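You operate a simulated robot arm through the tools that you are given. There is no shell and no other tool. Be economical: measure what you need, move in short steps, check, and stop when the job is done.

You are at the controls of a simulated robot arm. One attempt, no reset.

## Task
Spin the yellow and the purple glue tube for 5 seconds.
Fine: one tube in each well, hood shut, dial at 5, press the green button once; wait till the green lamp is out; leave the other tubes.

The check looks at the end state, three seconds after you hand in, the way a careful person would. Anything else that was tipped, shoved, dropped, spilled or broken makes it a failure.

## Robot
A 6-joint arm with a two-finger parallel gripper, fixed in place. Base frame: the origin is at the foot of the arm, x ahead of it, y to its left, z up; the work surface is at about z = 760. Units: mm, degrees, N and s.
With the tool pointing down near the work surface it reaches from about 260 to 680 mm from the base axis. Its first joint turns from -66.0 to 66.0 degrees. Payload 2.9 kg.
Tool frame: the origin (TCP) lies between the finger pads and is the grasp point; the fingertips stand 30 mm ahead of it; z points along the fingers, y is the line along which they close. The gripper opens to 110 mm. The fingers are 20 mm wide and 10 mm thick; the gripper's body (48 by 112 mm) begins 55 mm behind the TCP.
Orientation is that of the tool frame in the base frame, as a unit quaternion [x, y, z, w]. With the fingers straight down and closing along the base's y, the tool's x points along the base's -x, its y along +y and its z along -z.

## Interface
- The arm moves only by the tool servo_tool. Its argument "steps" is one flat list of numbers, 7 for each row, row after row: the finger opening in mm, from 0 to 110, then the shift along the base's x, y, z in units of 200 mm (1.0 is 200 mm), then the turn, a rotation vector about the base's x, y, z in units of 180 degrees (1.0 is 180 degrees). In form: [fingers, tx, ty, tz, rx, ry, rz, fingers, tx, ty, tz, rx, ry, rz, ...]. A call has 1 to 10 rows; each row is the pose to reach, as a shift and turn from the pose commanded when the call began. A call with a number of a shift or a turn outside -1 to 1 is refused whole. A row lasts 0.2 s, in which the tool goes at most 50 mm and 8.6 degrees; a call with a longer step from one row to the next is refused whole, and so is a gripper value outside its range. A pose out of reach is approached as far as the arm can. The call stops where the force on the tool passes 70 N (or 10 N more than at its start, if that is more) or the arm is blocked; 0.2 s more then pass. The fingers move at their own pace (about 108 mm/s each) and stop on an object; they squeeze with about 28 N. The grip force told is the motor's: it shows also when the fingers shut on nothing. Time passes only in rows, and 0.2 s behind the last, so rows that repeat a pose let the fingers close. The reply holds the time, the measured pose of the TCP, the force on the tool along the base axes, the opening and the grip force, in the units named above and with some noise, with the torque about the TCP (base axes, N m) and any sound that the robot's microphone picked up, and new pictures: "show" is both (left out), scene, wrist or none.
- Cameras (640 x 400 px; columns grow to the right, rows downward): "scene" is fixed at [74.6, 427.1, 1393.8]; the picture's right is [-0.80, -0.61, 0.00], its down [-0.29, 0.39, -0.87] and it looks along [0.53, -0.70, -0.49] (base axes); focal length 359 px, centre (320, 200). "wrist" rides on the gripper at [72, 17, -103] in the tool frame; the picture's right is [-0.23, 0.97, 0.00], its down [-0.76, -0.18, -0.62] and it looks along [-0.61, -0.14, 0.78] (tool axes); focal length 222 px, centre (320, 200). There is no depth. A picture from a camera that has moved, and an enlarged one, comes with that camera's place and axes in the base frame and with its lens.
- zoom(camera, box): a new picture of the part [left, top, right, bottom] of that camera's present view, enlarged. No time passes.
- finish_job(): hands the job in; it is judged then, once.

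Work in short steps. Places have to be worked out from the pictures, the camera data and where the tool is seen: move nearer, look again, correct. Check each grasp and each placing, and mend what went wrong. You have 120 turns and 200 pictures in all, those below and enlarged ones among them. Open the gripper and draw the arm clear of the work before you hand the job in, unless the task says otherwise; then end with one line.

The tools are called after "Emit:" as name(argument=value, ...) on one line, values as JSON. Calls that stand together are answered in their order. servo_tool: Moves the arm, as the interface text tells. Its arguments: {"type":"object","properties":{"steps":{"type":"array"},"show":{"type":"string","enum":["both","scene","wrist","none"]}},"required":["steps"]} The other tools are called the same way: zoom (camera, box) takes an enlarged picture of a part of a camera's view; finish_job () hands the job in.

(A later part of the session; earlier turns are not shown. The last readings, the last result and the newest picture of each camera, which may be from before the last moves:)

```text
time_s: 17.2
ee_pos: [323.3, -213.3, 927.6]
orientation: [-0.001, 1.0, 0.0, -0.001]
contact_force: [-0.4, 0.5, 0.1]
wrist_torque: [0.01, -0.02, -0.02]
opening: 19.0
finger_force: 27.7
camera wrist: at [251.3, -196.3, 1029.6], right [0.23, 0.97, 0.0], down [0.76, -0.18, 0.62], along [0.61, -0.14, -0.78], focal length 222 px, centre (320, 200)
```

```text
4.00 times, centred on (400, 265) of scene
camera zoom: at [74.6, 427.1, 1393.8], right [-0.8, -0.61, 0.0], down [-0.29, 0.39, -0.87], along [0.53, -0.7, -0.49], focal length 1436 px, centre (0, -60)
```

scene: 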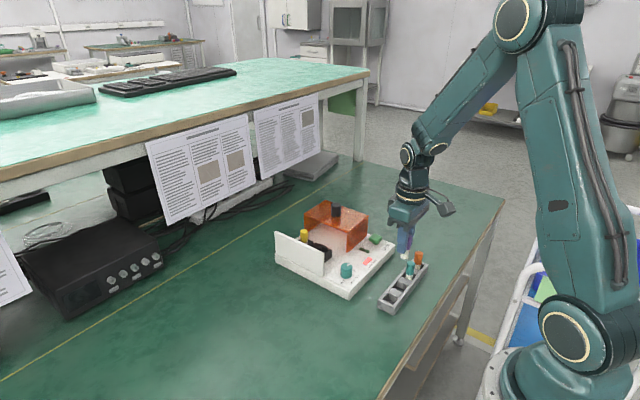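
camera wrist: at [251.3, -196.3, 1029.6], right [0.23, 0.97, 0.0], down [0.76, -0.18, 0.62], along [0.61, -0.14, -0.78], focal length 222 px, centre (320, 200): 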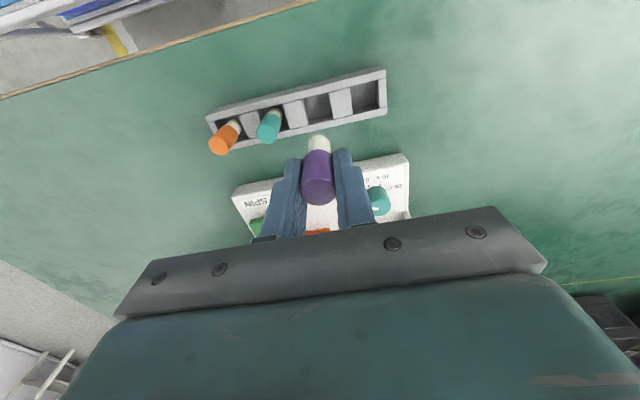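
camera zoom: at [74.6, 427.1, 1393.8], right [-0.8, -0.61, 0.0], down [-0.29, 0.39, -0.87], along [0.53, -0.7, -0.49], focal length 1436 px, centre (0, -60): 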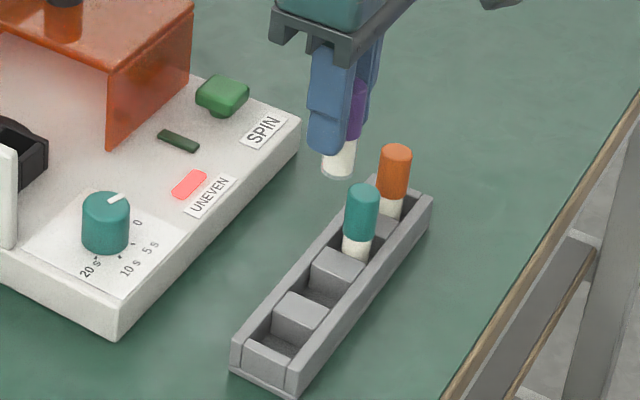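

Purple is lifted cleanly. I carry it over the near well at (535,-185) and lower to just above the rim.

Emit:
servo_tool(steps=[5, 0.1, 0.145, 0, 0, 0, 0, 5, 0.33, 0.145, 0, 0, 0, 0, 5, 0.56, 0.145, 0, 0, 0, 0, 5, 0.78, 0.145, 0, 0, 0, 0, 5, 0.95, 0.145, 0, 0, 0, 0], show="none")

Emit:
servo_tool(steps=[5, 0.115, 0, 0, 0, 0, 0, 5, 0.115, 0, -0.15, 0, 0, 0, 5, 0.115, 0, -0.28, 0, 0, 0, 5, 0.115, 0, -0.28, 0, 0, 0], show="wrist")

Emit:
zoom(camera="wrist", box=[240, 60, 440, 190])

Emit:
zoom(camera="scene", box=[280, 200, 350, 270])

```text
time_s: 18.4
ee_pos: [511.2, -187.5, 925.6]
orientation: [0.0, 1.0, 0.001, 0.0]
contact_force: [0.6, 0.0, -0.1]
wrist_torque: [-0.01, 0.01, -0.02]
opening: 19.0
finger_force: 27.9
```

```text
time_s: 19.4
ee_pos: [535.1, -186.1, 868.8]
orientation: [0.0, 1.0, 0.001, -0.001]
contact_force: [-0.6, 0.3, -0.2]
wrist_torque: [-0.01, 0.0, 0.01]
opening: 18.5
finger_force: 27.7
camera wrist: at [464.2, -168.2, 971.0], right [0.23, 0.97, 0.0], down [0.76, -0.18, 0.62], along [0.61, -0.14, -0.78], focal length 222 px, centre (320, 200)
```

wrist: 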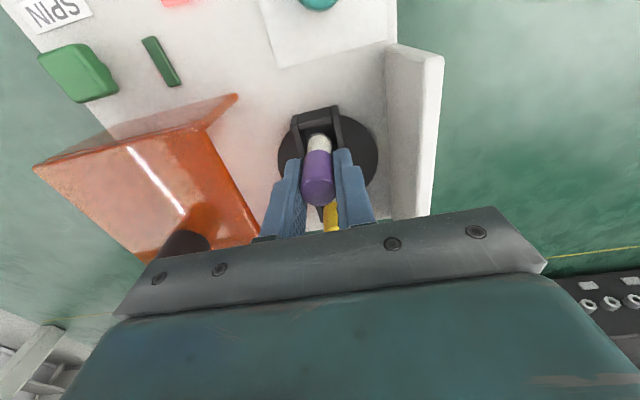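

```text
3.08 times, centred on (340, 125) of wrist
camera zoom: at [464.2, -168.2, 971.0], right [0.23, 0.97, 0.0], down [0.76, -0.18, 0.62], along [0.61, -0.14, -0.78], focal length 684 px, centre (258, 431)
```

zoom: 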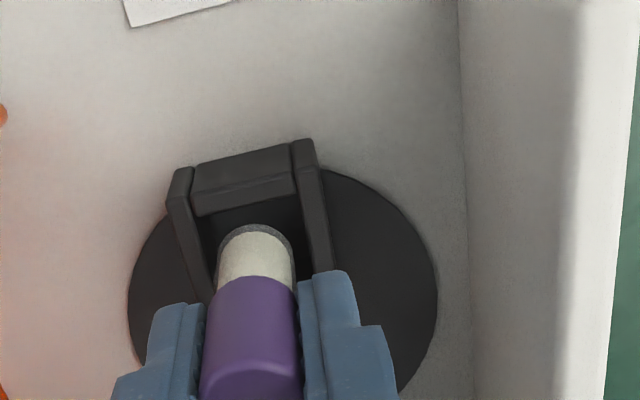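

```text
5.71 times, centred on (315, 235) of scene
camera zoom: at [74.6, 427.1, 1393.8], right [-0.8, -0.61, 0.0], down [-0.29, 0.39, -0.87], along [0.53, -0.7, -0.49], focal length 2051 px, centre (349, 0)
```

zoom: 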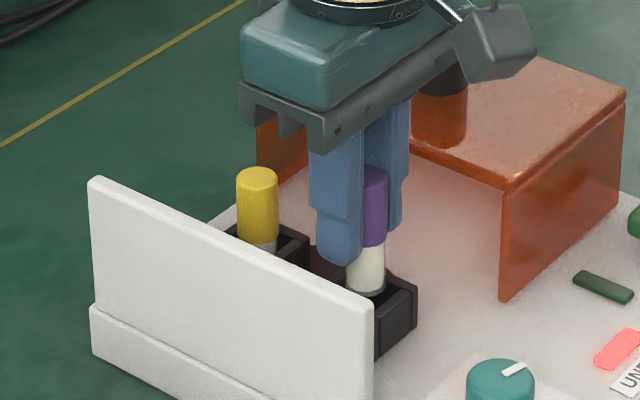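

The purple tube is centred over the near well. I lower it gently.

Emit:
servo_tool(steps=[5, 0, 0, -0.04, 0, 0, 0, 5, 0, 0, -0.08, 0, 0, 0, 5, 0, 0, -0.105, 0, 0, 0, 5, 0, 0, -0.115, 0, 0, 0, 5, 0, 0, -0.125, 0, 0, 0], show="none")

Emit:
zoom(camera="wrist", box=[240, 60, 440, 190])

Emit:
zoom(camera="scene", box=[280, 200, 350, 270])

```text
time_s: 20.6
ee_pos: [535.2, -185.3, 843.5]
orientation: [0.0, 1.0, 0.0, 0.0]
contact_force: [0.0, 0.1, -0.3]
wrist_torque: [0.01, -0.01, -0.03]
opening: 18.6
finger_force: 27.7
```

```text
3.08 times, centred on (340, 125) of wrist
camera zoom: at [463.6, -167.8, 946.6], right [0.23, 0.97, 0.0], down [0.76, -0.18, 0.62], along [0.61, -0.14, -0.78], focal length 684 px, centre (258, 431)
```

zoom: 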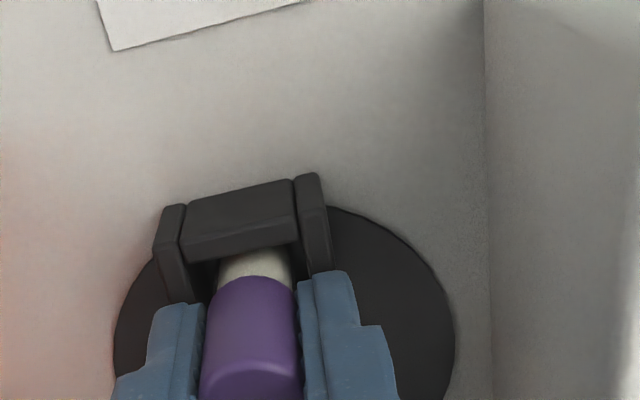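

```text
5.71 times, centred on (315, 235) of scene
camera zoom: at [74.6, 427.1, 1393.8], right [-0.8, -0.61, 0.0], down [-0.29, 0.39, -0.87], along [0.53, -0.7, -0.49], focal length 2051 px, centre (349, 0)
```

zoom: 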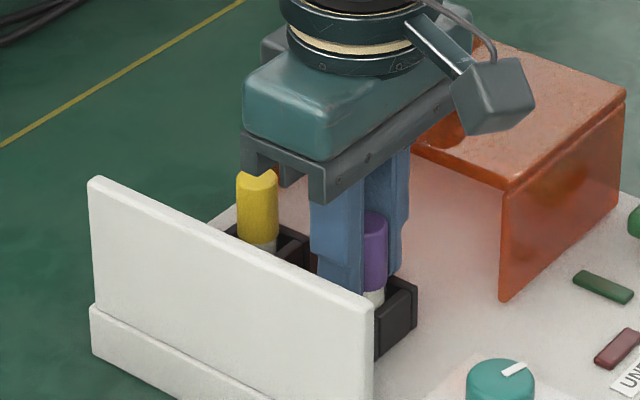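

UNEVEN has gone out. I lower the last couple of millimetres until contact.

Emit:
servo_tool(steps=[5, 0, 0, -0.005, 0, 0, 0, 5, 0, 0, -0.01, 0, 0, 0, 5, 0, 0, -0.01, 0, 0, 0], show="none")

```text
time_s: 21.4
ee_pos: [536.5, -185.2, 844.1]
orientation: [0.0, 1.0, 0.0, 0.001]
contact_force: [-7.7, 4.0, 18.5]
wrist_torque: [0.21, 0.39, -0.15]
opening: 19.1
finger_force: 27.7
```

There are 18 N at the tube bottom, so it is seated. I release, raise, and check.

Emit:
servo_tool(steps=[5, 0, 0, 0.007, 0, 0, 0, 36, 0, 0, 0.007, 0, 0, 0, 36, 0, 0, 0.007, 0, 0, 0, 36, 0, 0, 0.1, 0, 0, 0, 36, 0, 0, 0.3, 0, 0, 0, 36, 0, 0, 0.5, 0, 0, 0, 70, -0.1, 0, 0.6, 0, 0, 0, 70, -0.3, 0, 0.6, 0, 0, 0], show="both")

Emit:
zoom(camera="wrist", box=[120, 0, 440, 200])

Emit:
zoom(camera="scene", box=[270, 195, 380, 275])

```text
time_s: 23.2
ee_pos: [474.9, -184.0, 963.6]
orientation: [0.0, 1.0, 0.001, -0.001]
contact_force: [-0.3, -0.2, -0.4]
wrist_torque: [0.0, 0.0, 0.02]
opening: 69.8
finger_force: 0.1
camera wrist: at [403.3, -168.3, 1065.8], right [0.23, 0.97, 0.0], down [0.76, -0.18, 0.62], along [0.61, -0.14, -0.78], focal length 222 px, centre (320, 200)
```

scene: 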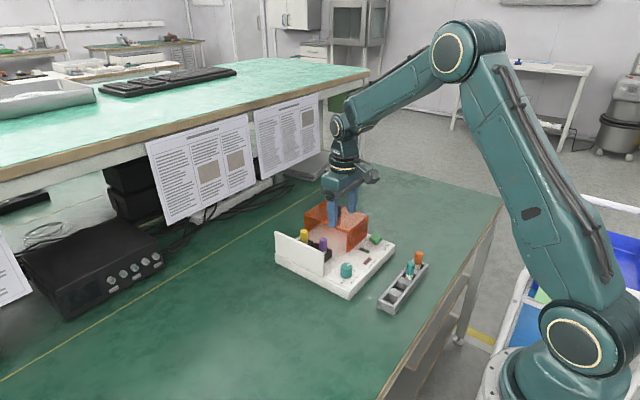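
wrist: 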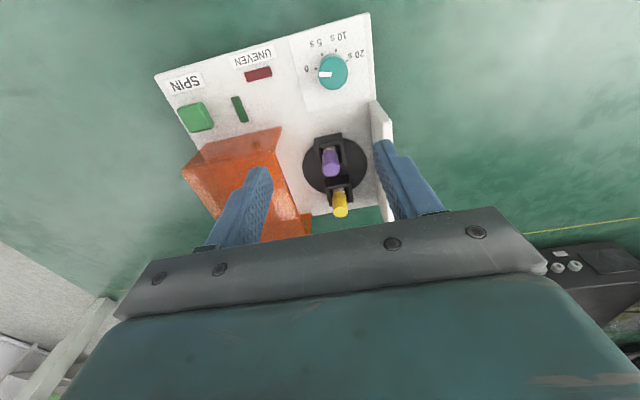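

```text
2.00 times, centred on (280, 100) of wrist
camera zoom: at [403.3, -168.3, 1065.8], right [0.23, 0.97, 0.0], down [0.76, -0.18, 0.62], along [0.61, -0.14, -0.78], focal length 444 px, centre (400, 400)
```

zoom: 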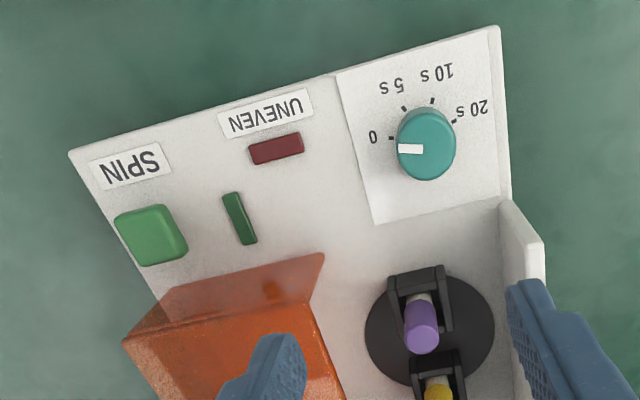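

```text
5.00 times, centred on (325, 235) of scene
camera zoom: at [74.6, 427.1, 1393.8], right [-0.8, -0.61, 0.0], down [-0.29, 0.39, -0.87], along [0.53, -0.7, -0.49], focal length 1795 px, centre (295, 25)
```

zoom: 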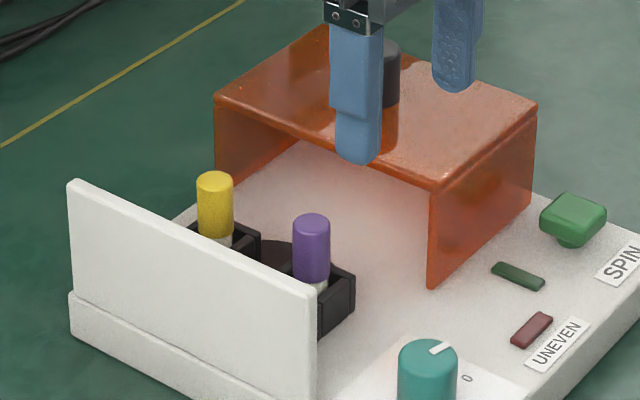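

Both tubes are seated and UNEVEN is out. From the tick marks, the dial centre is (446.4,-164), and going from 0 to 5 is about 52° clockwise seen from above. I hover over the dial.

Emit:
servo_tool(steps=[60, -0.143, 0.103, -0.15, 0, 0, 0, 60, -0.143, 0.103, -0.35, 0, 0, 0, 60, -0.143, 0.103, -0.5, 0, 0, 0, 60, -0.143, 0.103, -0.55, 0, 0, 0], show="wrist")

Emit:
zoom(camera="wrist", box=[230, 80, 430, 220])

Emit:
zoom(camera="scene", box=[310, 230, 390, 310])

```text
time_s: 24.2
ee_pos: [447.1, -165.8, 852.0]
orientation: [0.0, 1.0, 0.0, 0.0]
contact_force: [0.2, 0.0, 0.1]
wrist_torque: [-0.01, 0.02, -0.01]
opening: 60.1
finger_force: 0.1
camera wrist: at [375.3, -147.9, 954.6], right [0.23, 0.97, 0.0], down [0.76, -0.18, 0.62], along [0.61, -0.14, -0.78], focal length 222 px, centre (320, 200)
```

wrist: 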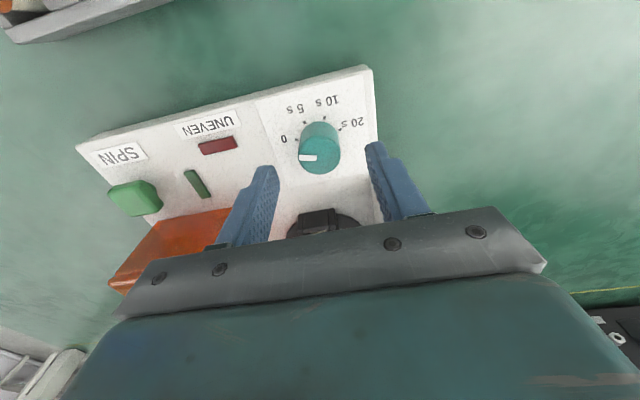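

```text
2.86 times, centred on (330, 150) of wrist
camera zoom: at [375.3, -147.9, 954.6], right [0.23, 0.97, 0.0], down [0.76, -0.18, 0.62], along [0.61, -0.14, -0.78], focal length 635 px, centre (291, 343)
```

zoom: 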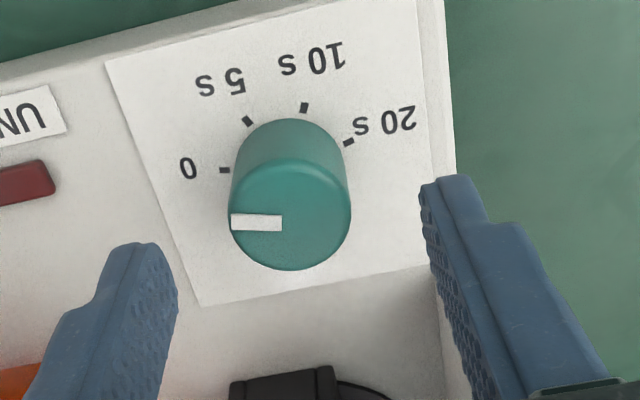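

```text
5.00 times, centred on (350, 270) of scene
camera zoom: at [74.6, 427.1, 1393.8], right [-0.8, -0.61, 0.0], down [-0.29, 0.39, -0.87], along [0.53, -0.7, -0.49], focal length 1795 px, centre (170, -150)
```

zoom: 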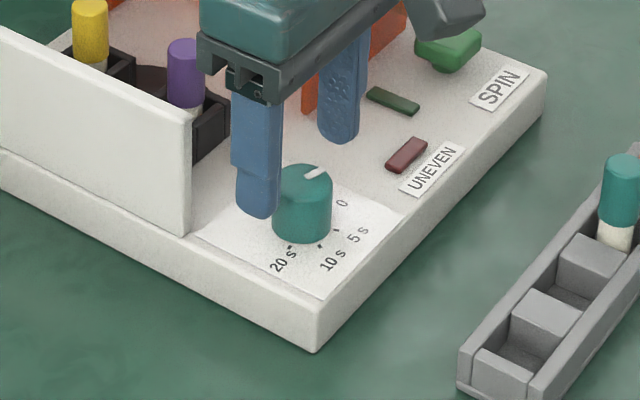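

The ticks resolve to 15°, 65°, 115° and 165°, so the turn from 0 to 5 is 50°, and the knob centre is (449,-165). I descend around the knob and close.

Emit:
servo_tool(steps=[60, 0.0125, -0.0025, -0.08, 0, 0, 0, 60, 0.0125, -0.0025, -0.165, 0, 0, 0, 20, 0.0125, -0.0025, -0.165, 0, 0, 0, 20, 0.0125, -0.0025, -0.165, 0, 0, 0], show="wrist")

Emit:
zoom(camera="wrist", box=[230, 80, 430, 220])

Emit:
zoom(camera="scene", box=[310, 230, 390, 310])

```text
time_s: 25.2
ee_pos: [450.8, -164.2, 820.4]
orientation: [-0.001, 1.0, 0.001, 0.0]
contact_force: [-0.3, 10.3, 3.5]
wrist_torque: [-0.25, -0.31, -0.05]
opening: 29.9
finger_force: 44.9
camera wrist: at [378.7, -148.0, 922.7], right [0.23, 0.97, 0.0], down [0.76, -0.18, 0.62], along [0.61, -0.14, -0.78], focal length 222 px, centre (320, 200)
```

wrist: 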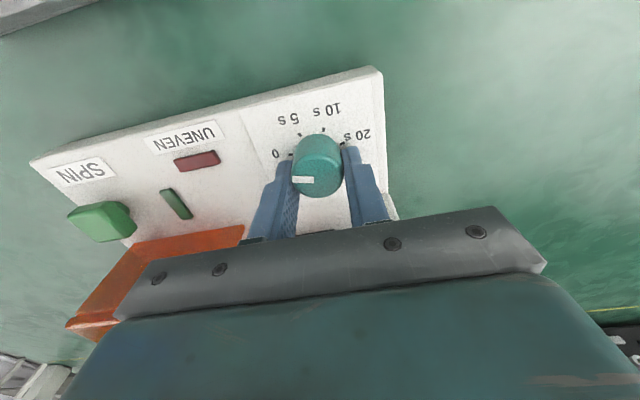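

```text
2.86 times, centred on (330, 150) of wrist
camera zoom: at [378.7, -148.0, 922.7], right [0.23, 0.97, 0.0], down [0.76, -0.18, 0.62], along [0.61, -0.14, -0.78], focal length 635 px, centre (291, 343)
```

zoom: 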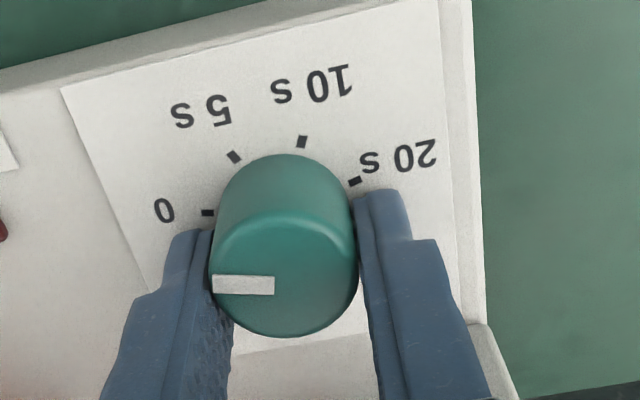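

```text
5.00 times, centred on (350, 270) of scene
camera zoom: at [74.5, 427.3, 1393.7], right [-0.8, -0.61, 0.0], down [-0.29, 0.39, -0.87], along [0.53, -0.7, -0.49], focal length 1795 px, centre (170, -150)
```

zoom: 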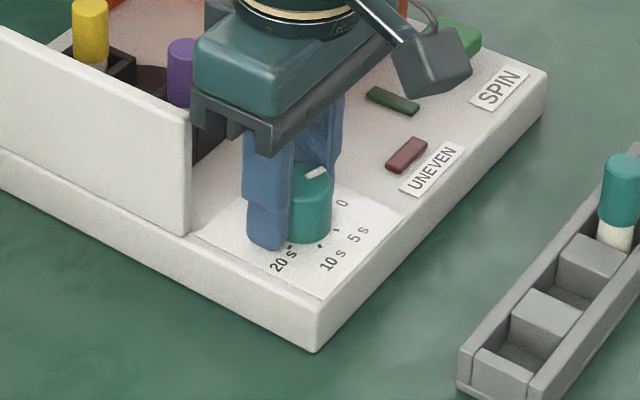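

The knob is held (29.9 mm). Now I turn it -50° about z in seven rows.

Emit:
servo_tool(steps=[20, 0, 0.003, 0, 0, 0, -0.04, 20, 0, 0.003, 0, 0, 0, -0.08, 20, 0, 0.003, 0, 0, 0, -0.12, 20, 0, 0.003, 0, 0, 0, -0.16, 20, 0, 0.003, 0, 0, 0, -0.2, 20, 0, 0.003, 0, 0, 0, -0.24, 20, 0, 0.003, 0, 0, 0, -0.278, 20, 0, 0.003, 0, 0, 0, -0.278], show="wrist")

Emit:
zoom(camera="wrist", box=[230, 80, 430, 220])

Emit:
zoom(camera="scene", box=[310, 230, 390, 310])

```text
time_s: 27.0
ee_pos: [444.9, -164.7, 820.9]
orientation: [0.425, 0.905, -0.003, -0.004]
contact_force: [-39.3, -10.0, 38.3]
wrist_torque: [0.03, -0.13, 0.19]
opening: 31.7
finger_force: 11.7
camera wrist: at [413.8, -97.9, 923.0], right [0.89, 0.45, -0.01], down [0.36, -0.7, 0.62], along [0.27, -0.56, -0.78], focal length 222 px, centre (320, 200)
```

wrist: 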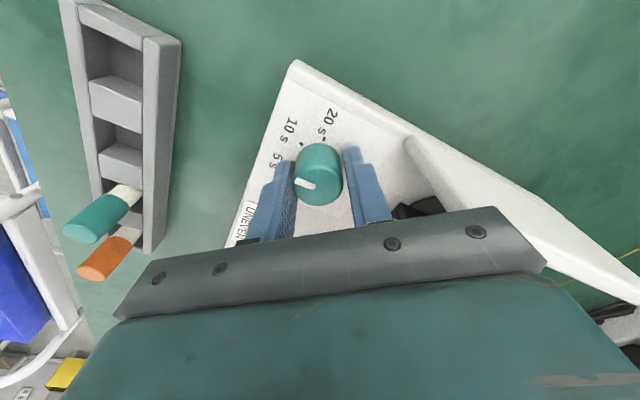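

```text
2.86 times, centred on (330, 150) of wrist
camera zoom: at [413.8, -97.9, 923.0], right [0.89, 0.45, -0.01], down [0.36, -0.7, 0.62], along [0.27, -0.56, -0.78], focal length 635 px, centre (291, 343)
```

zoom: 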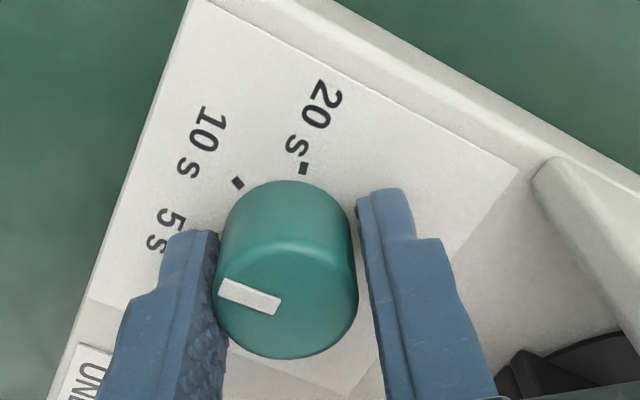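

```text
5.00 times, centred on (350, 270) of scene
camera zoom: at [73.2, 427.1, 1393.9], right [-0.8, -0.61, 0.0], down [-0.29, 0.39, -0.87], along [0.53, -0.7, -0.49], focal length 1795 px, centre (170, -150)
```

zoom: 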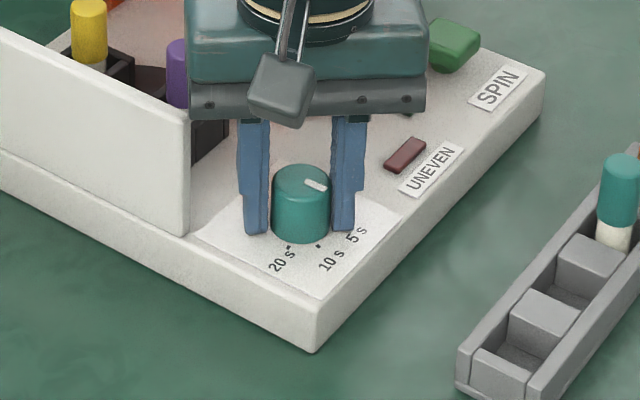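

The knob now points about 80–86° where 65° is wanted, and the tool is strained in x by about 4 mm, so the knob centre is nearer x≈445. I ease off the x offset first and look again.

Emit:
servo_tool(steps=[20, -0.01, 0, 0, 0, 0, 0, 20, -0.018, 0, 0, 0, 0, 0, 20, -0.018, 0, 0, 0, 0, 0], show="none")

Emit:
zoom(camera="wrist", box=[230, 80, 430, 220])

Emit:
zoom(camera="scene", box=[325, 245, 375, 295])

```text
time_s: 27.8
ee_pos: [445.3, -165.8, 819.9]
orientation: [0.424, 0.906, -0.001, -0.001]
contact_force: [-25.1, -12.0, 30.4]
wrist_torque: [0.45, 0.15, 0.01]
opening: 31.5
finger_force: 11.1
```

```text
2.86 times, centred on (330, 150) of wrist
camera zoom: at [412.7, -98.0, 922.6], right [0.89, 0.45, 0.0], down [0.35, -0.7, 0.62], along [0.28, -0.56, -0.78], focal length 635 px, centre (291, 343)
```

zoom: 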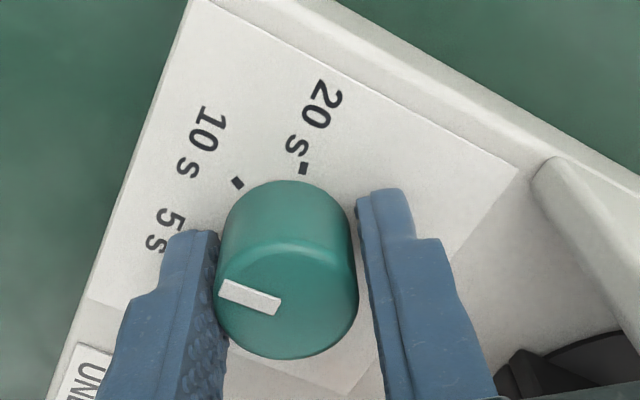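

```text
8.00 times, centred on (350, 270) of scene
camera zoom: at [73.6, 427.0, 1393.9], right [-0.8, -0.61, 0.0], down [-0.29, 0.39, -0.87], along [0.53, -0.7, -0.49], focal length 2872 px, centre (80, -360)
```

zoom: 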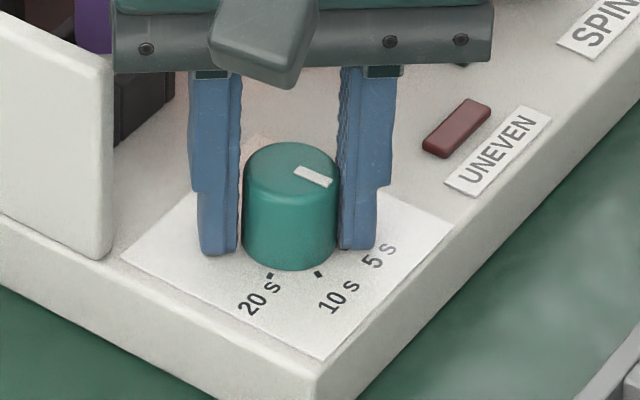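

The gripper's body end seems to press against the front edge of the end wall. That explains the steady force and the uneven grip. The device has not moved in the picture. I open a little, rise straight up, then turn back.

Emit:
servo_tool(steps=[44, -0.018, 0, 0, 0, 0, 0, 44, -0.018, 0, 0.02, 0, 0, 0, 44, -0.018, 0, 0.15, 0, 0, 0, 44, -0.018, 0, 0.35, 0, 0, 0, 44, -0.018, 0, 0.4, 0, 0, 0.046, 44, -0.018, 0, 0.4, 0, 0, 0.092, 44, -0.018, 0, 0.4, 0, 0, 0.138, 44, -0.018, 0, 0.4, 0, 0, 0.184, 44, -0.018, 0, 0.4, 0, 0, 0.23, 44, -0.018, 0, 0.4, 0, 0, 0.277], show="both")

Emit:
zoom(camera="wrist", box=[230, 50, 430, 190])

Emit:
zoom(camera="scene", box=[270, 195, 400, 305])

```text
time_s: 30.0
ee_pos: [441.9, -164.1, 899.3]
orientation: [-0.001, 1.0, -0.001, 0.001]
contact_force: [-0.3, -0.1, -0.7]
wrist_torque: [-0.02, 0.0, 0.02]
opening: 44.2
finger_force: 0.2
camera wrist: at [370.3, -147.2, 1001.9], right [0.23, 0.97, 0.0], down [0.76, -0.18, 0.62], along [0.61, -0.14, -0.78], focal length 222 px, centre (320, 200)
```

scene: 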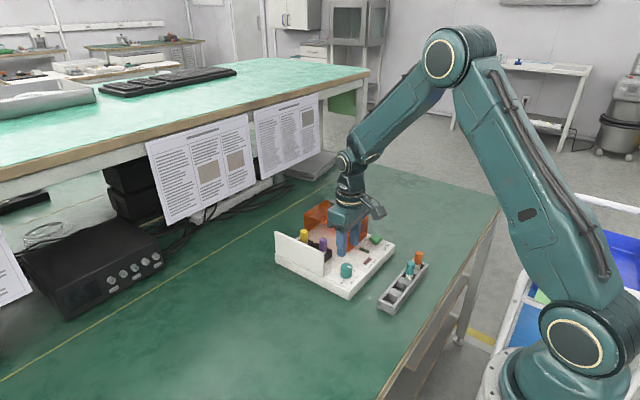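
wrist: 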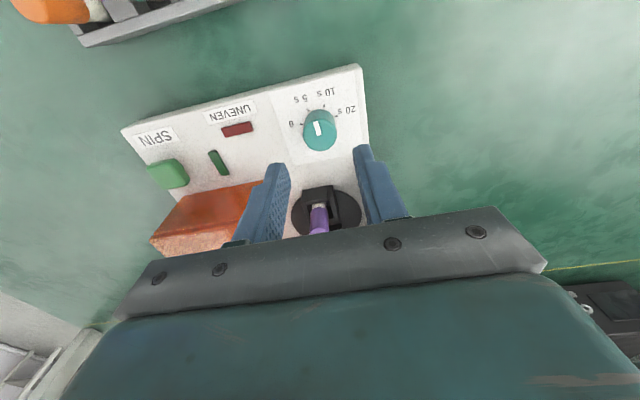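

```text
2.86 times, centred on (330, 120) of wrist
camera zoom: at [370.3, -147.2, 1001.9], right [0.23, 0.97, 0.0], down [0.76, -0.18, 0.62], along [0.61, -0.14, -0.78], focal length 635 px, centre (291, 429)
```

zoom: 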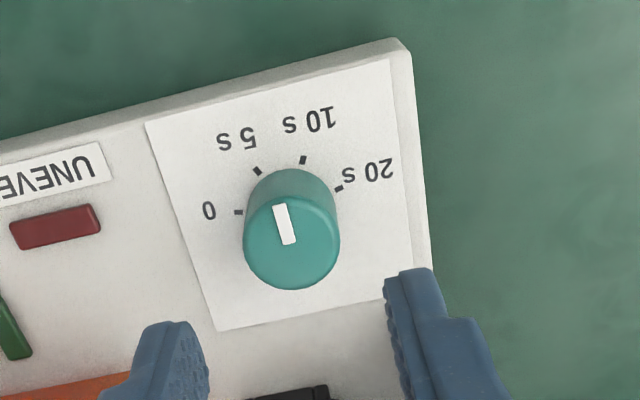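

```text
3.64 times, centred on (335, 250) of scene
camera zoom: at [74.6, 427.1, 1393.8], right [-0.8, -0.61, 0.0], down [-0.29, 0.39, -0.87], along [0.53, -0.7, -0.49], focal length 1306 px, centre (266, 18)
```

zoom: 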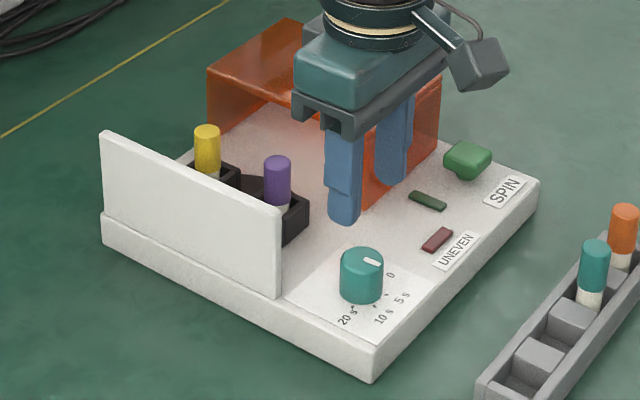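

The pointer is at about 86.5°, so it needs +21.5° back to reach the 5 tick. I regrip with the tool unrotated, well clear of the wall, and turn back.

Emit:
servo_tool(steps=[50, 0.031, 0, -0.1, 0, 0, 0, 50, 0.031, 0, -0.25, 0, 0, 0, 50, 0.031, 0, -0.39, 0, 0, 0, 20, 0.031, 0, -0.39, 0, 0, 0, 20, 0.031, 0, -0.39, 0, 0, 0, 20, 0.031, 0, -0.39, 0, 0, 0.04, 20, 0.031, 0, -0.39, 0, 0, 0.08, 20, 0.031, 0, -0.39, 0, 0, 0.12, 20, 0.031, 0, -0.39, 0, 0, 0.12], show="none")

Emit:
zoom(camera="wrist", box=[230, 80, 430, 220])

```text
time_s: 32.0
ee_pos: [447.2, -163.9, 821.0]
orientation: [-0.187, 0.982, 0.001, -0.001]
contact_force: [-5.6, 13.9, -15.7]
wrist_torque: [0.1, -1.33, -0.03]
opening: 29.8
finger_force: 44.9
```

```text
2.86 times, centred on (330, 150) of wrist
camera zoom: at [374.7, -174.7, 923.0], right [-0.15, 0.99, 0.0], down [0.78, 0.11, 0.62], along [0.61, 0.09, -0.78], focal length 635 px, centre (291, 343)
```

zoom: 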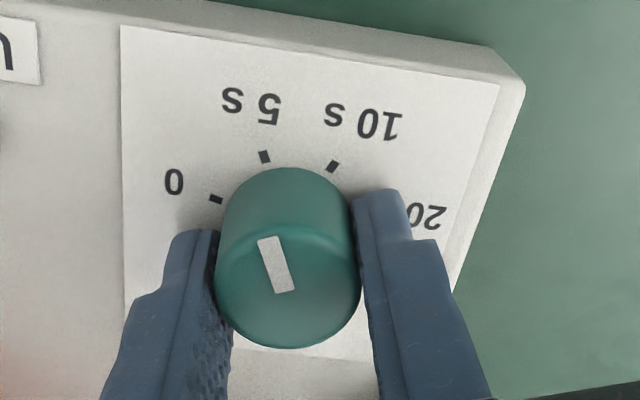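

The pointer now measures about 65.7° against the 65° target. I release, rise, turn back and verify.

Emit:
servo_tool(steps=[50, 0, 0, 0, 0, 0, 0, 50, 0, 0, 0, 0, 0, 0, 50, 0, 0, 0.15, 0, 0, 0, 50, 0, 0, 0.35, 0, 0, -0.04, 50, 0, 0, 0.45, 0, 0, -0.08, 50, 0, 0, 0.45, 0, 0, -0.12, 50, -0.03, 0, 0.45, 0, 0, -0.12], show="wrist")

Emit:
zoom(camera="wrist", box=[260, 70, 380, 170])

Emit:
zoom(camera="scene", box=[270, 195, 400, 305])

```text
time_s: 33.6
ee_pos: [442.9, -163.7, 911.6]
orientation: [0.002, 1.0, -0.001, 0.001]
contact_force: [0.7, 0.7, 0.1]
wrist_torque: [0.03, 0.01, -0.01]
opening: 49.9
finger_force: 0.1
camera wrist: at [370.4, -147.2, 1014.3], right [0.23, 0.97, 0.0], down [0.76, -0.18, 0.62], along [0.61, -0.14, -0.78], focal length 222 px, centre (320, 200)
```

wrist: 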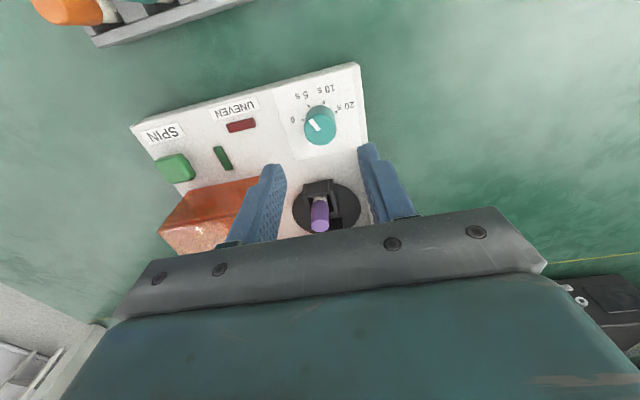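

```text
4.00 times, centred on (320, 120) of wrist
camera zoom: at [370.4, -147.2, 1014.3], right [0.23, 0.97, 0.0], down [0.76, -0.18, 0.62], along [0.61, -0.14, -0.78], focal length 888 px, centre (320, 520)
```

zoom: 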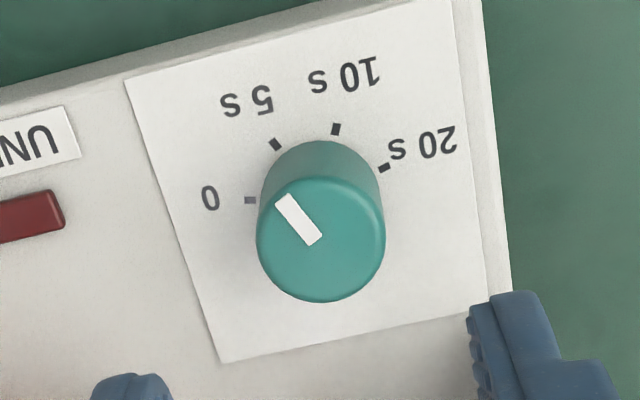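

```text
3.64 times, centred on (335, 250) of scene
camera zoom: at [74.6, 427.1, 1393.8], right [-0.8, -0.61, 0.0], down [-0.29, 0.39, -0.87], along [0.53, -0.7, -0.49], focal length 1306 px, centre (266, 18)
```

zoom: 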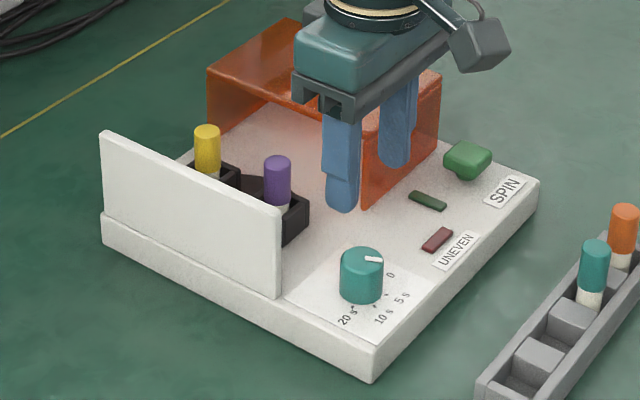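

The dial pointer lies on the 5 s tick. By triangulation the hood knob is at about (560,-280) with its top at z≈899. I rise and move above it.

Emit:
servo_tool(steps=[60, 0, 0, 0.22, 0, 0, 0, 60, 0.15, -0.14, 0.23, 0, 0, 0, 60, 0.3, -0.29, 0.23, 0, 0, 0, 60, 0.45, -0.44, 0.23, 0, 0, 0, 60, 0.59, -0.58, 0.23, 0, 0, 0], show="both")

Emit:
zoom(camera="wrist", box=[220, 60, 440, 220])

Emit:
zoom(camera="scene", box=[280, 160, 390, 260])

```text
time_s: 34.8
ee_pos: [561.3, -281.7, 958.1]
orientation: [0.002, 1.0, 0.001, -0.001]
contact_force: [-0.1, -0.2, 0.5]
wrist_torque: [0.0, 0.0, 0.0]
opening: 60.2
finger_force: 0.0
camera wrist: at [489.9, -264.9, 1061.6], right [0.23, 0.97, 0.0], down [0.76, -0.18, 0.62], along [0.61, -0.14, -0.78], focal length 222 px, centre (320, 200)
```

scene: 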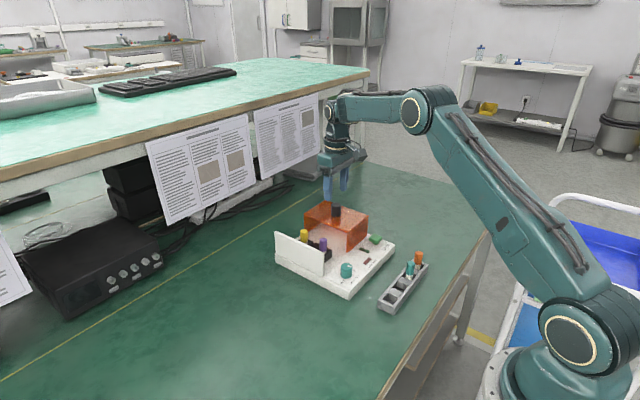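
wrist: 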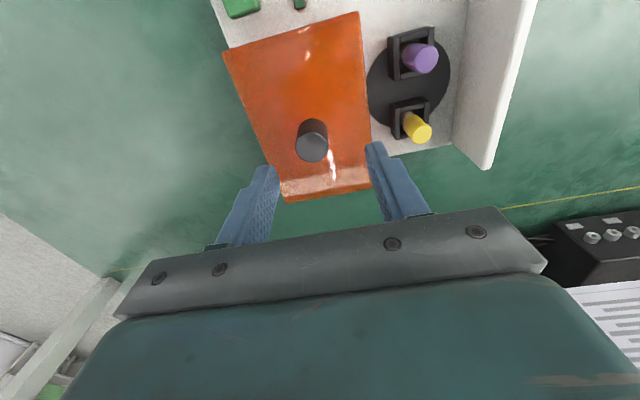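

```text
2.50 times, centred on (330, 140) of wrist
camera zoom: at [489.9, -264.9, 1061.6], right [0.23, 0.97, 0.0], down [0.76, -0.18, 0.62], along [0.61, -0.14, -0.78], focal length 555 px, centre (295, 350)
```

zoom: 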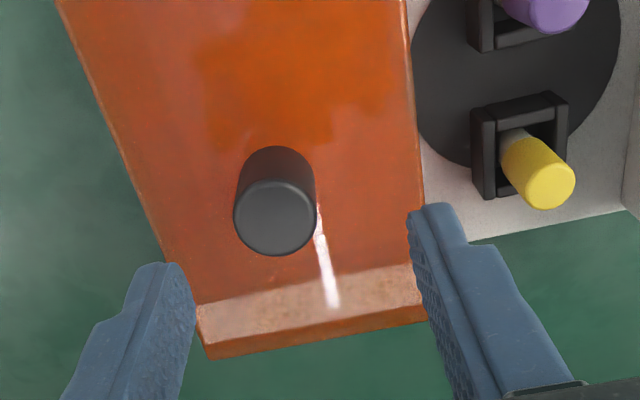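

```text
4.00 times, centred on (335, 210) of scene
camera zoom: at [74.6, 427.1, 1393.8], right [-0.8, -0.61, 0.0], down [-0.29, 0.39, -0.87], along [0.53, -0.7, -0.49], focal length 1436 px, centre (260, 160)
```

zoom: 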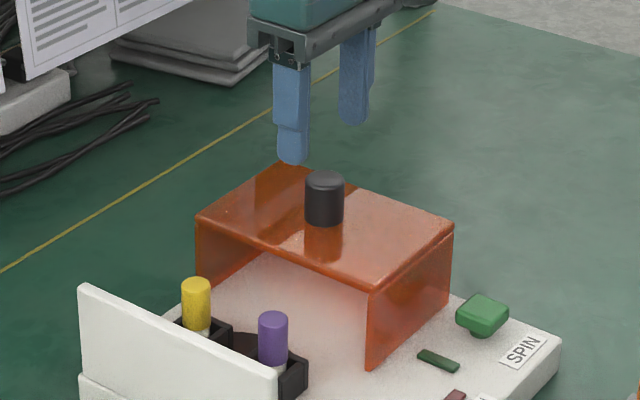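

The knob is at (562,-288) with its top at z≈898. I shift, lower to z 905 and close on it.

Emit:
servo_tool(steps=[60, 0.01, -0.038, 0, 0, 0, 0, 60, 0.01, -0.038, -0.12, 0, 0, 0, 60, 0.01, -0.038, -0.2, 0, 0, 0, 60, 0.01, -0.038, -0.265, 0, 0, 0, 10, 0.01, -0.038, -0.265, 0, 0, 0, 10, 0.01, -0.038, -0.265, 0, 0, 0], show="wrist")

Emit:
zoom(camera="scene", box=[280, 160, 390, 260])

```text
time_s: 36.2
ee_pos: [561.7, -287.9, 904.3]
orientation: [0.002, 1.0, 0.0, 0.0]
contact_force: [-0.3, 0.3, -2.2]
wrist_torque: [-0.49, -0.07, 0.03]
opening: 27.3
finger_force: 44.7
camera wrist: at [490.7, -270.2, 1007.5], right [0.23, 0.97, 0.0], down [0.76, -0.18, 0.62], along [0.61, -0.14, -0.78], focal length 222 px, centre (320, 200)
```

wrist: 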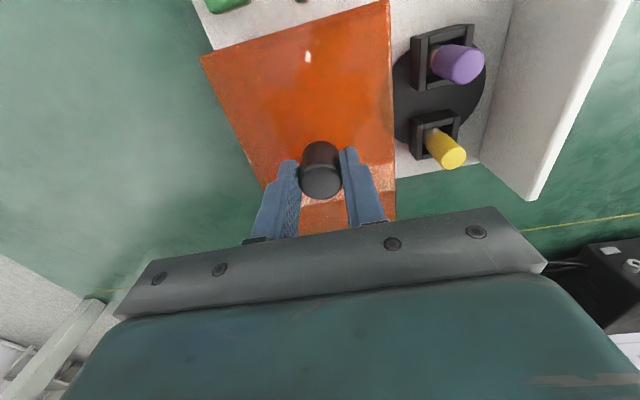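

```text
4.00 times, centred on (335, 210) of scene
camera zoom: at [74.6, 427.1, 1393.8], right [-0.8, -0.61, 0.0], down [-0.29, 0.39, -0.87], along [0.53, -0.7, -0.49], focal length 1436 px, centre (260, 160)
```

zoom: 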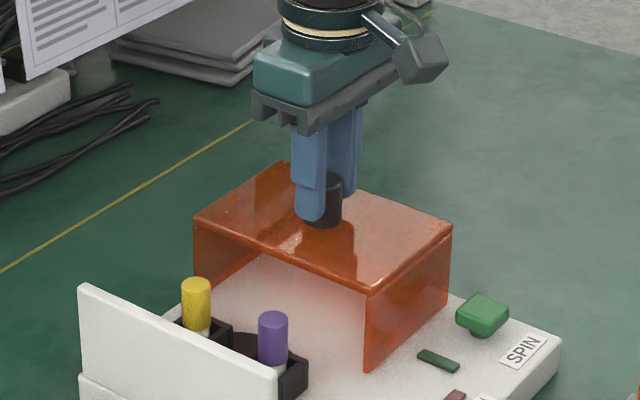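

The hood knob is gripped. I slide +y by 30 mm and check that it slides freely.

Emit:
servo_tool(steps=[10, 0, 0.05, 0, 0, 0, 0, 10, 0, 0.1, 0, 0, 0, 0, 10, 0, 0.15, 0, 0, 0, 0], show="none")

Emit:
zoom(camera="scene", box=[280, 160, 390, 260])

```text
time_s: 37.0
ee_pos: [562.5, -257.9, 904.1]
orientation: [0.001, 1.0, 0.0, 0.0]
contact_force: [0.9, -1.1, -4.7]
wrist_torque: [0.44, -0.67, -0.01]
opening: 27.2
finger_force: 45.1
```

```text
4.00 times, centred on (335, 210) of scene
camera zoom: at [74.7, 427.0, 1393.8], right [-0.8, -0.61, 0.0], down [-0.29, 0.39, -0.87], along [0.53, -0.7, -0.49], focal length 1436 px, centre (260, 160)
```

zoom: 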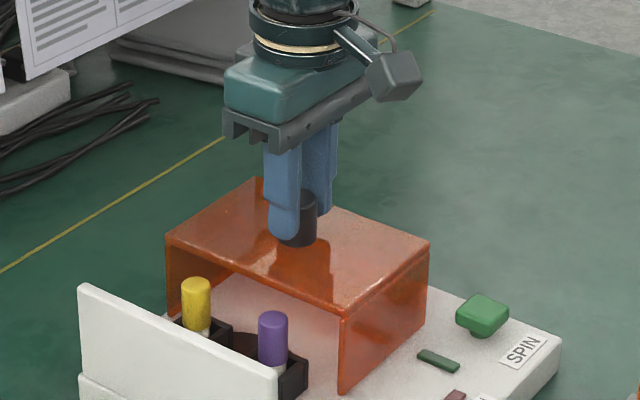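

It slides freely. I continue 60 mm.

Emit:
servo_tool(steps=[10, 0, 0.06, 0, 0, 0, 0, 10, 0, 0.12, 0, 0, 0, 0, 10, 0, 0.18, 0, 0, 0, 0, 10, 0, 0.24, 0, 0, 0, 0, 10, 0, 0.3, 0, 0, 0, 0], show="wrist")

Emit:
zoom(camera="scene", box=[270, 180, 380, 280])

```text
time_s: 38.2
ee_pos: [563.0, -198.0, 904.1]
orientation: [0.002, 1.0, 0.0, 0.0]
contact_force: [-11.6, -0.5, 9.6]
wrist_torque: [-0.45, 0.24, -0.01]
opening: 27.1
finger_force: 44.9
camera wrist: at [490.7, -180.0, 1007.5], right [0.23, 0.97, 0.0], down [0.76, -0.18, 0.62], along [0.61, -0.14, -0.78], focal length 222 px, centre (320, 200)
```

wrist: 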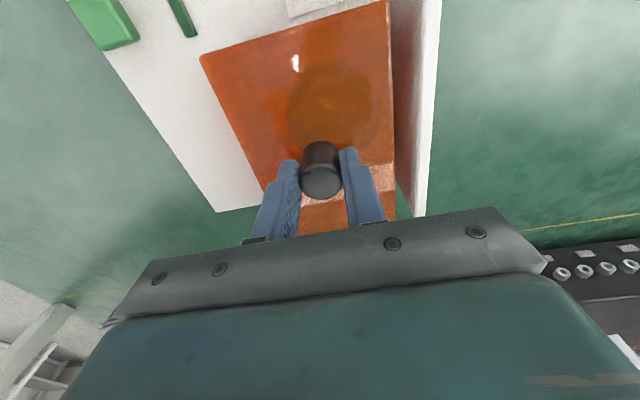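

```text
4.00 times, centred on (325, 230) of scene
camera zoom: at [74.2, 427.1, 1393.8], right [-0.8, -0.61, 0.0], down [-0.29, 0.39, -0.87], along [0.53, -0.7, -0.49], focal length 1436 px, centre (300, 80)
```

zoom: 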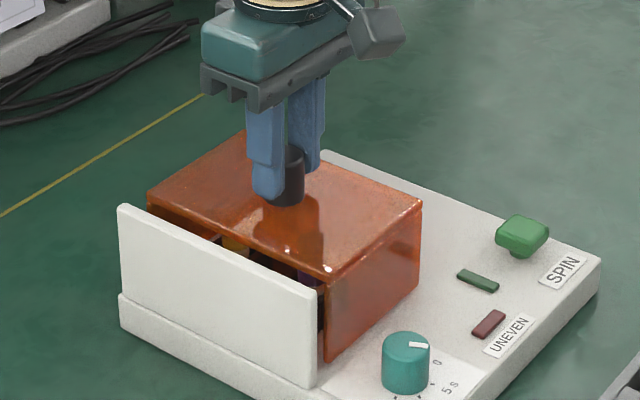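

The hood covers the tubes with about 15 mm to go. I continue in small rows until it meets the wall.

Emit:
servo_tool(steps=[10, 0, 0.02, 0, 0, 0, 0, 10, 0, 0.04, 0, 0, 0, 0, 10, 0, 0.06, 0, 0, 0, 0, 10, 0, 0.06, 0, 0, 0, 0], show="none")

Emit:
zoom(camera="scene", box=[270, 200, 370, 290])

Emit:
zoom(camera="wrist", box=[300, 0, 460, 220])

```text
time_s: 39.2
ee_pos: [562.1, -186.0, 904.7]
orientation: [0.001, 1.0, 0.001, 0.001]
contact_force: [-11.3, 0.7, 15.5]
wrist_torque: [0.46, 0.33, 0.01]
opening: 27.2
finger_force: 45.2
```

```text
4.44 times, centred on (320, 245) of scene
camera zoom: at [74.1, 427.2, 1393.8], right [-0.8, -0.61, 0.0], down [-0.29, 0.39, -0.87], along [0.53, -0.7, -0.49], focal length 1596 px, centre (320, 0)
```

zoom: 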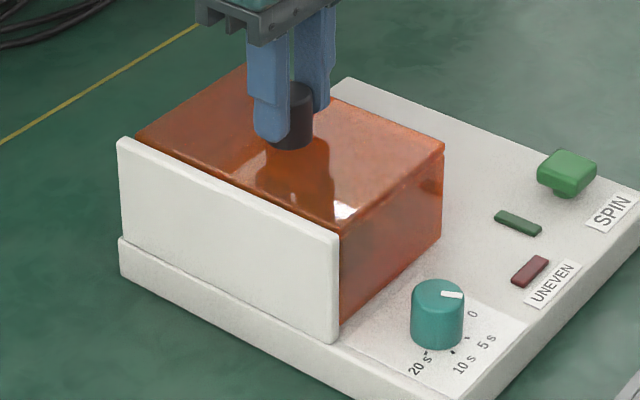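

```text
1.82 times, centred on (380, 110) of wrist
camera zoom: at [490.5, -168.1, 1007.3], right [0.23, 0.97, 0.0], down [0.76, -0.18, 0.62], along [0.61, -0.14, -0.78], focal length 404 px, centre (211, 364)
```

zoom: 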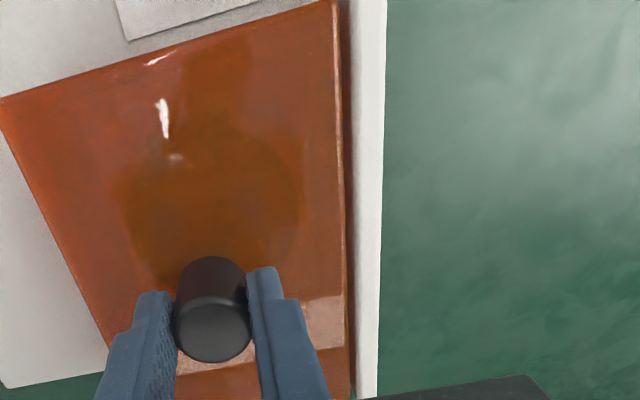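

A small gap of a few millimetres remains. I push on gently until the y force rises.

Emit:
servo_tool(steps=[10, 0, 0.01, 0, 0, 0, 0, 10, 0, 0.02, 0, 0, 0, 0, 10, 0, 0.02, 0, 0, 0, 0], show="none")

Emit:
zoom(camera="wrist", box=[340, 0, 460, 220])

```text
time_s: 40.0
ee_pos: [562.5, -184.0, 905.0]
orientation: [0.004, 1.0, -0.001, 0.001]
contact_force: [0.6, -22.8, 4.5]
wrist_torque: [-0.05, -0.36, -0.04]
opening: 27.3
finger_force: 45.2
```

```text
1.82 times, centred on (400, 110) of wrist
camera zoom: at [490.4, -166.4, 1007.0], right [0.24, 0.97, 0.0], down [0.76, -0.18, 0.63], along [0.61, -0.15, -0.78], focal length 404 px, centre (174, 364)
```

zoom: 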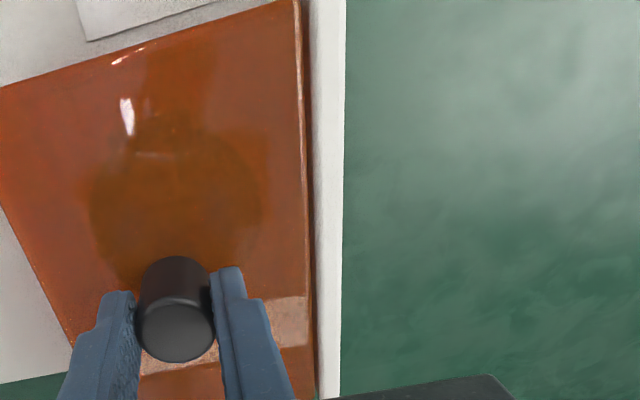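

A 23 N reaction shows the hood is against its stop. I release and rise to check that it is shut.

Emit:
servo_tool(steps=[10, 0, 0.002, 0, 0, 0, 0, 60, 0, 0, 0, 0, 0, 0, 60, 0, 0, 0, 0, 0, 0, 60, 0, 0, 0.15, 0, 0, 0, 60, 0, 0, 0.3, 0, 0, 0, 60, -0.2, -0.1, 0.3, 0, 0, 0, 60, -0.4, -0.2, 0.3, 0, 0, 0], show="both")

Emit:
zoom(camera="scene", box=[270, 200, 390, 300])

Emit:
zoom(camera="wrist", box=[200, 0, 440, 220])

```text
time_s: 41.6
ee_pos: [482.9, -222.2, 968.1]
orientation: [0.0, 1.0, 0.0, 0.0]
contact_force: [0.0, -0.1, 0.0]
wrist_torque: [0.02, -0.03, 0.0]
opening: 59.9
finger_force: 0.1
camera wrist: at [411.9, -204.0, 1070.4], right [0.23, 0.97, 0.0], down [0.76, -0.18, 0.62], along [0.61, -0.14, -0.78], focal length 222 px, centre (320, 200)
```

scene: 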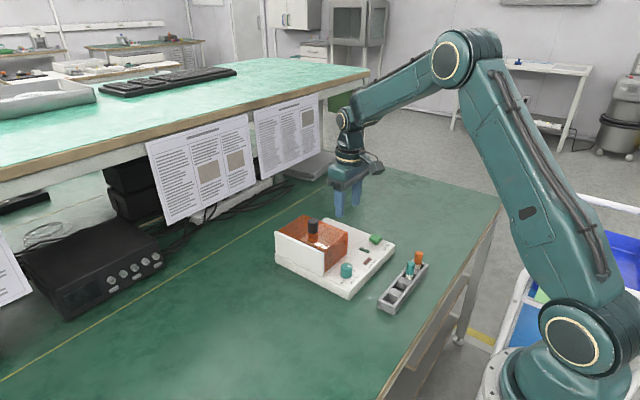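
wrist: 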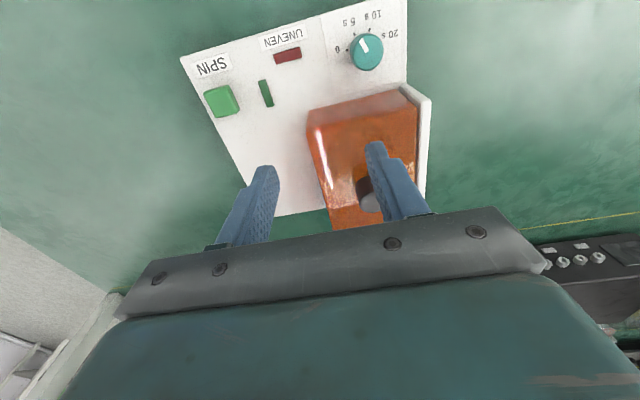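

```text
4.00 times, centred on (330, 250) of scene
camera zoom: at [74.6, 427.1, 1393.8], right [-0.8, -0.61, 0.0], down [-0.29, 0.39, -0.87], along [0.53, -0.7, -0.49], focal length 1436 px, centre (280, 0)
```

zoom: 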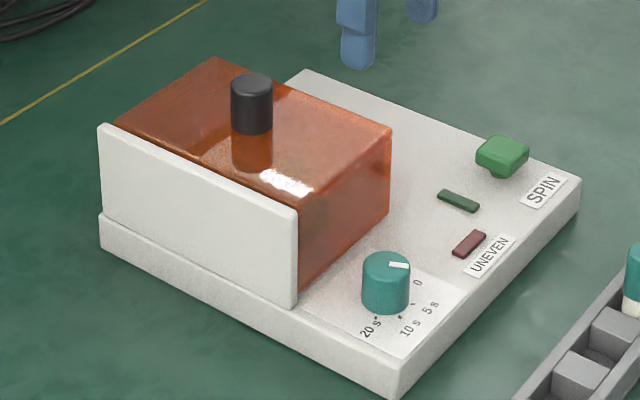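

```text
1.82 times, centred on (320, 110) of wrist
camera zoom: at [411.9, -204.0, 1070.4], right [0.23, 0.97, 0.0], down [0.76, -0.18, 0.62], along [0.61, -0.14, -0.78], focal length 404 px, centre (320, 364)
```

zoom: 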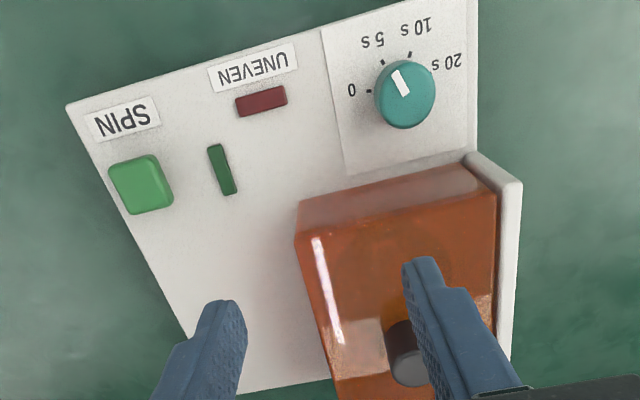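

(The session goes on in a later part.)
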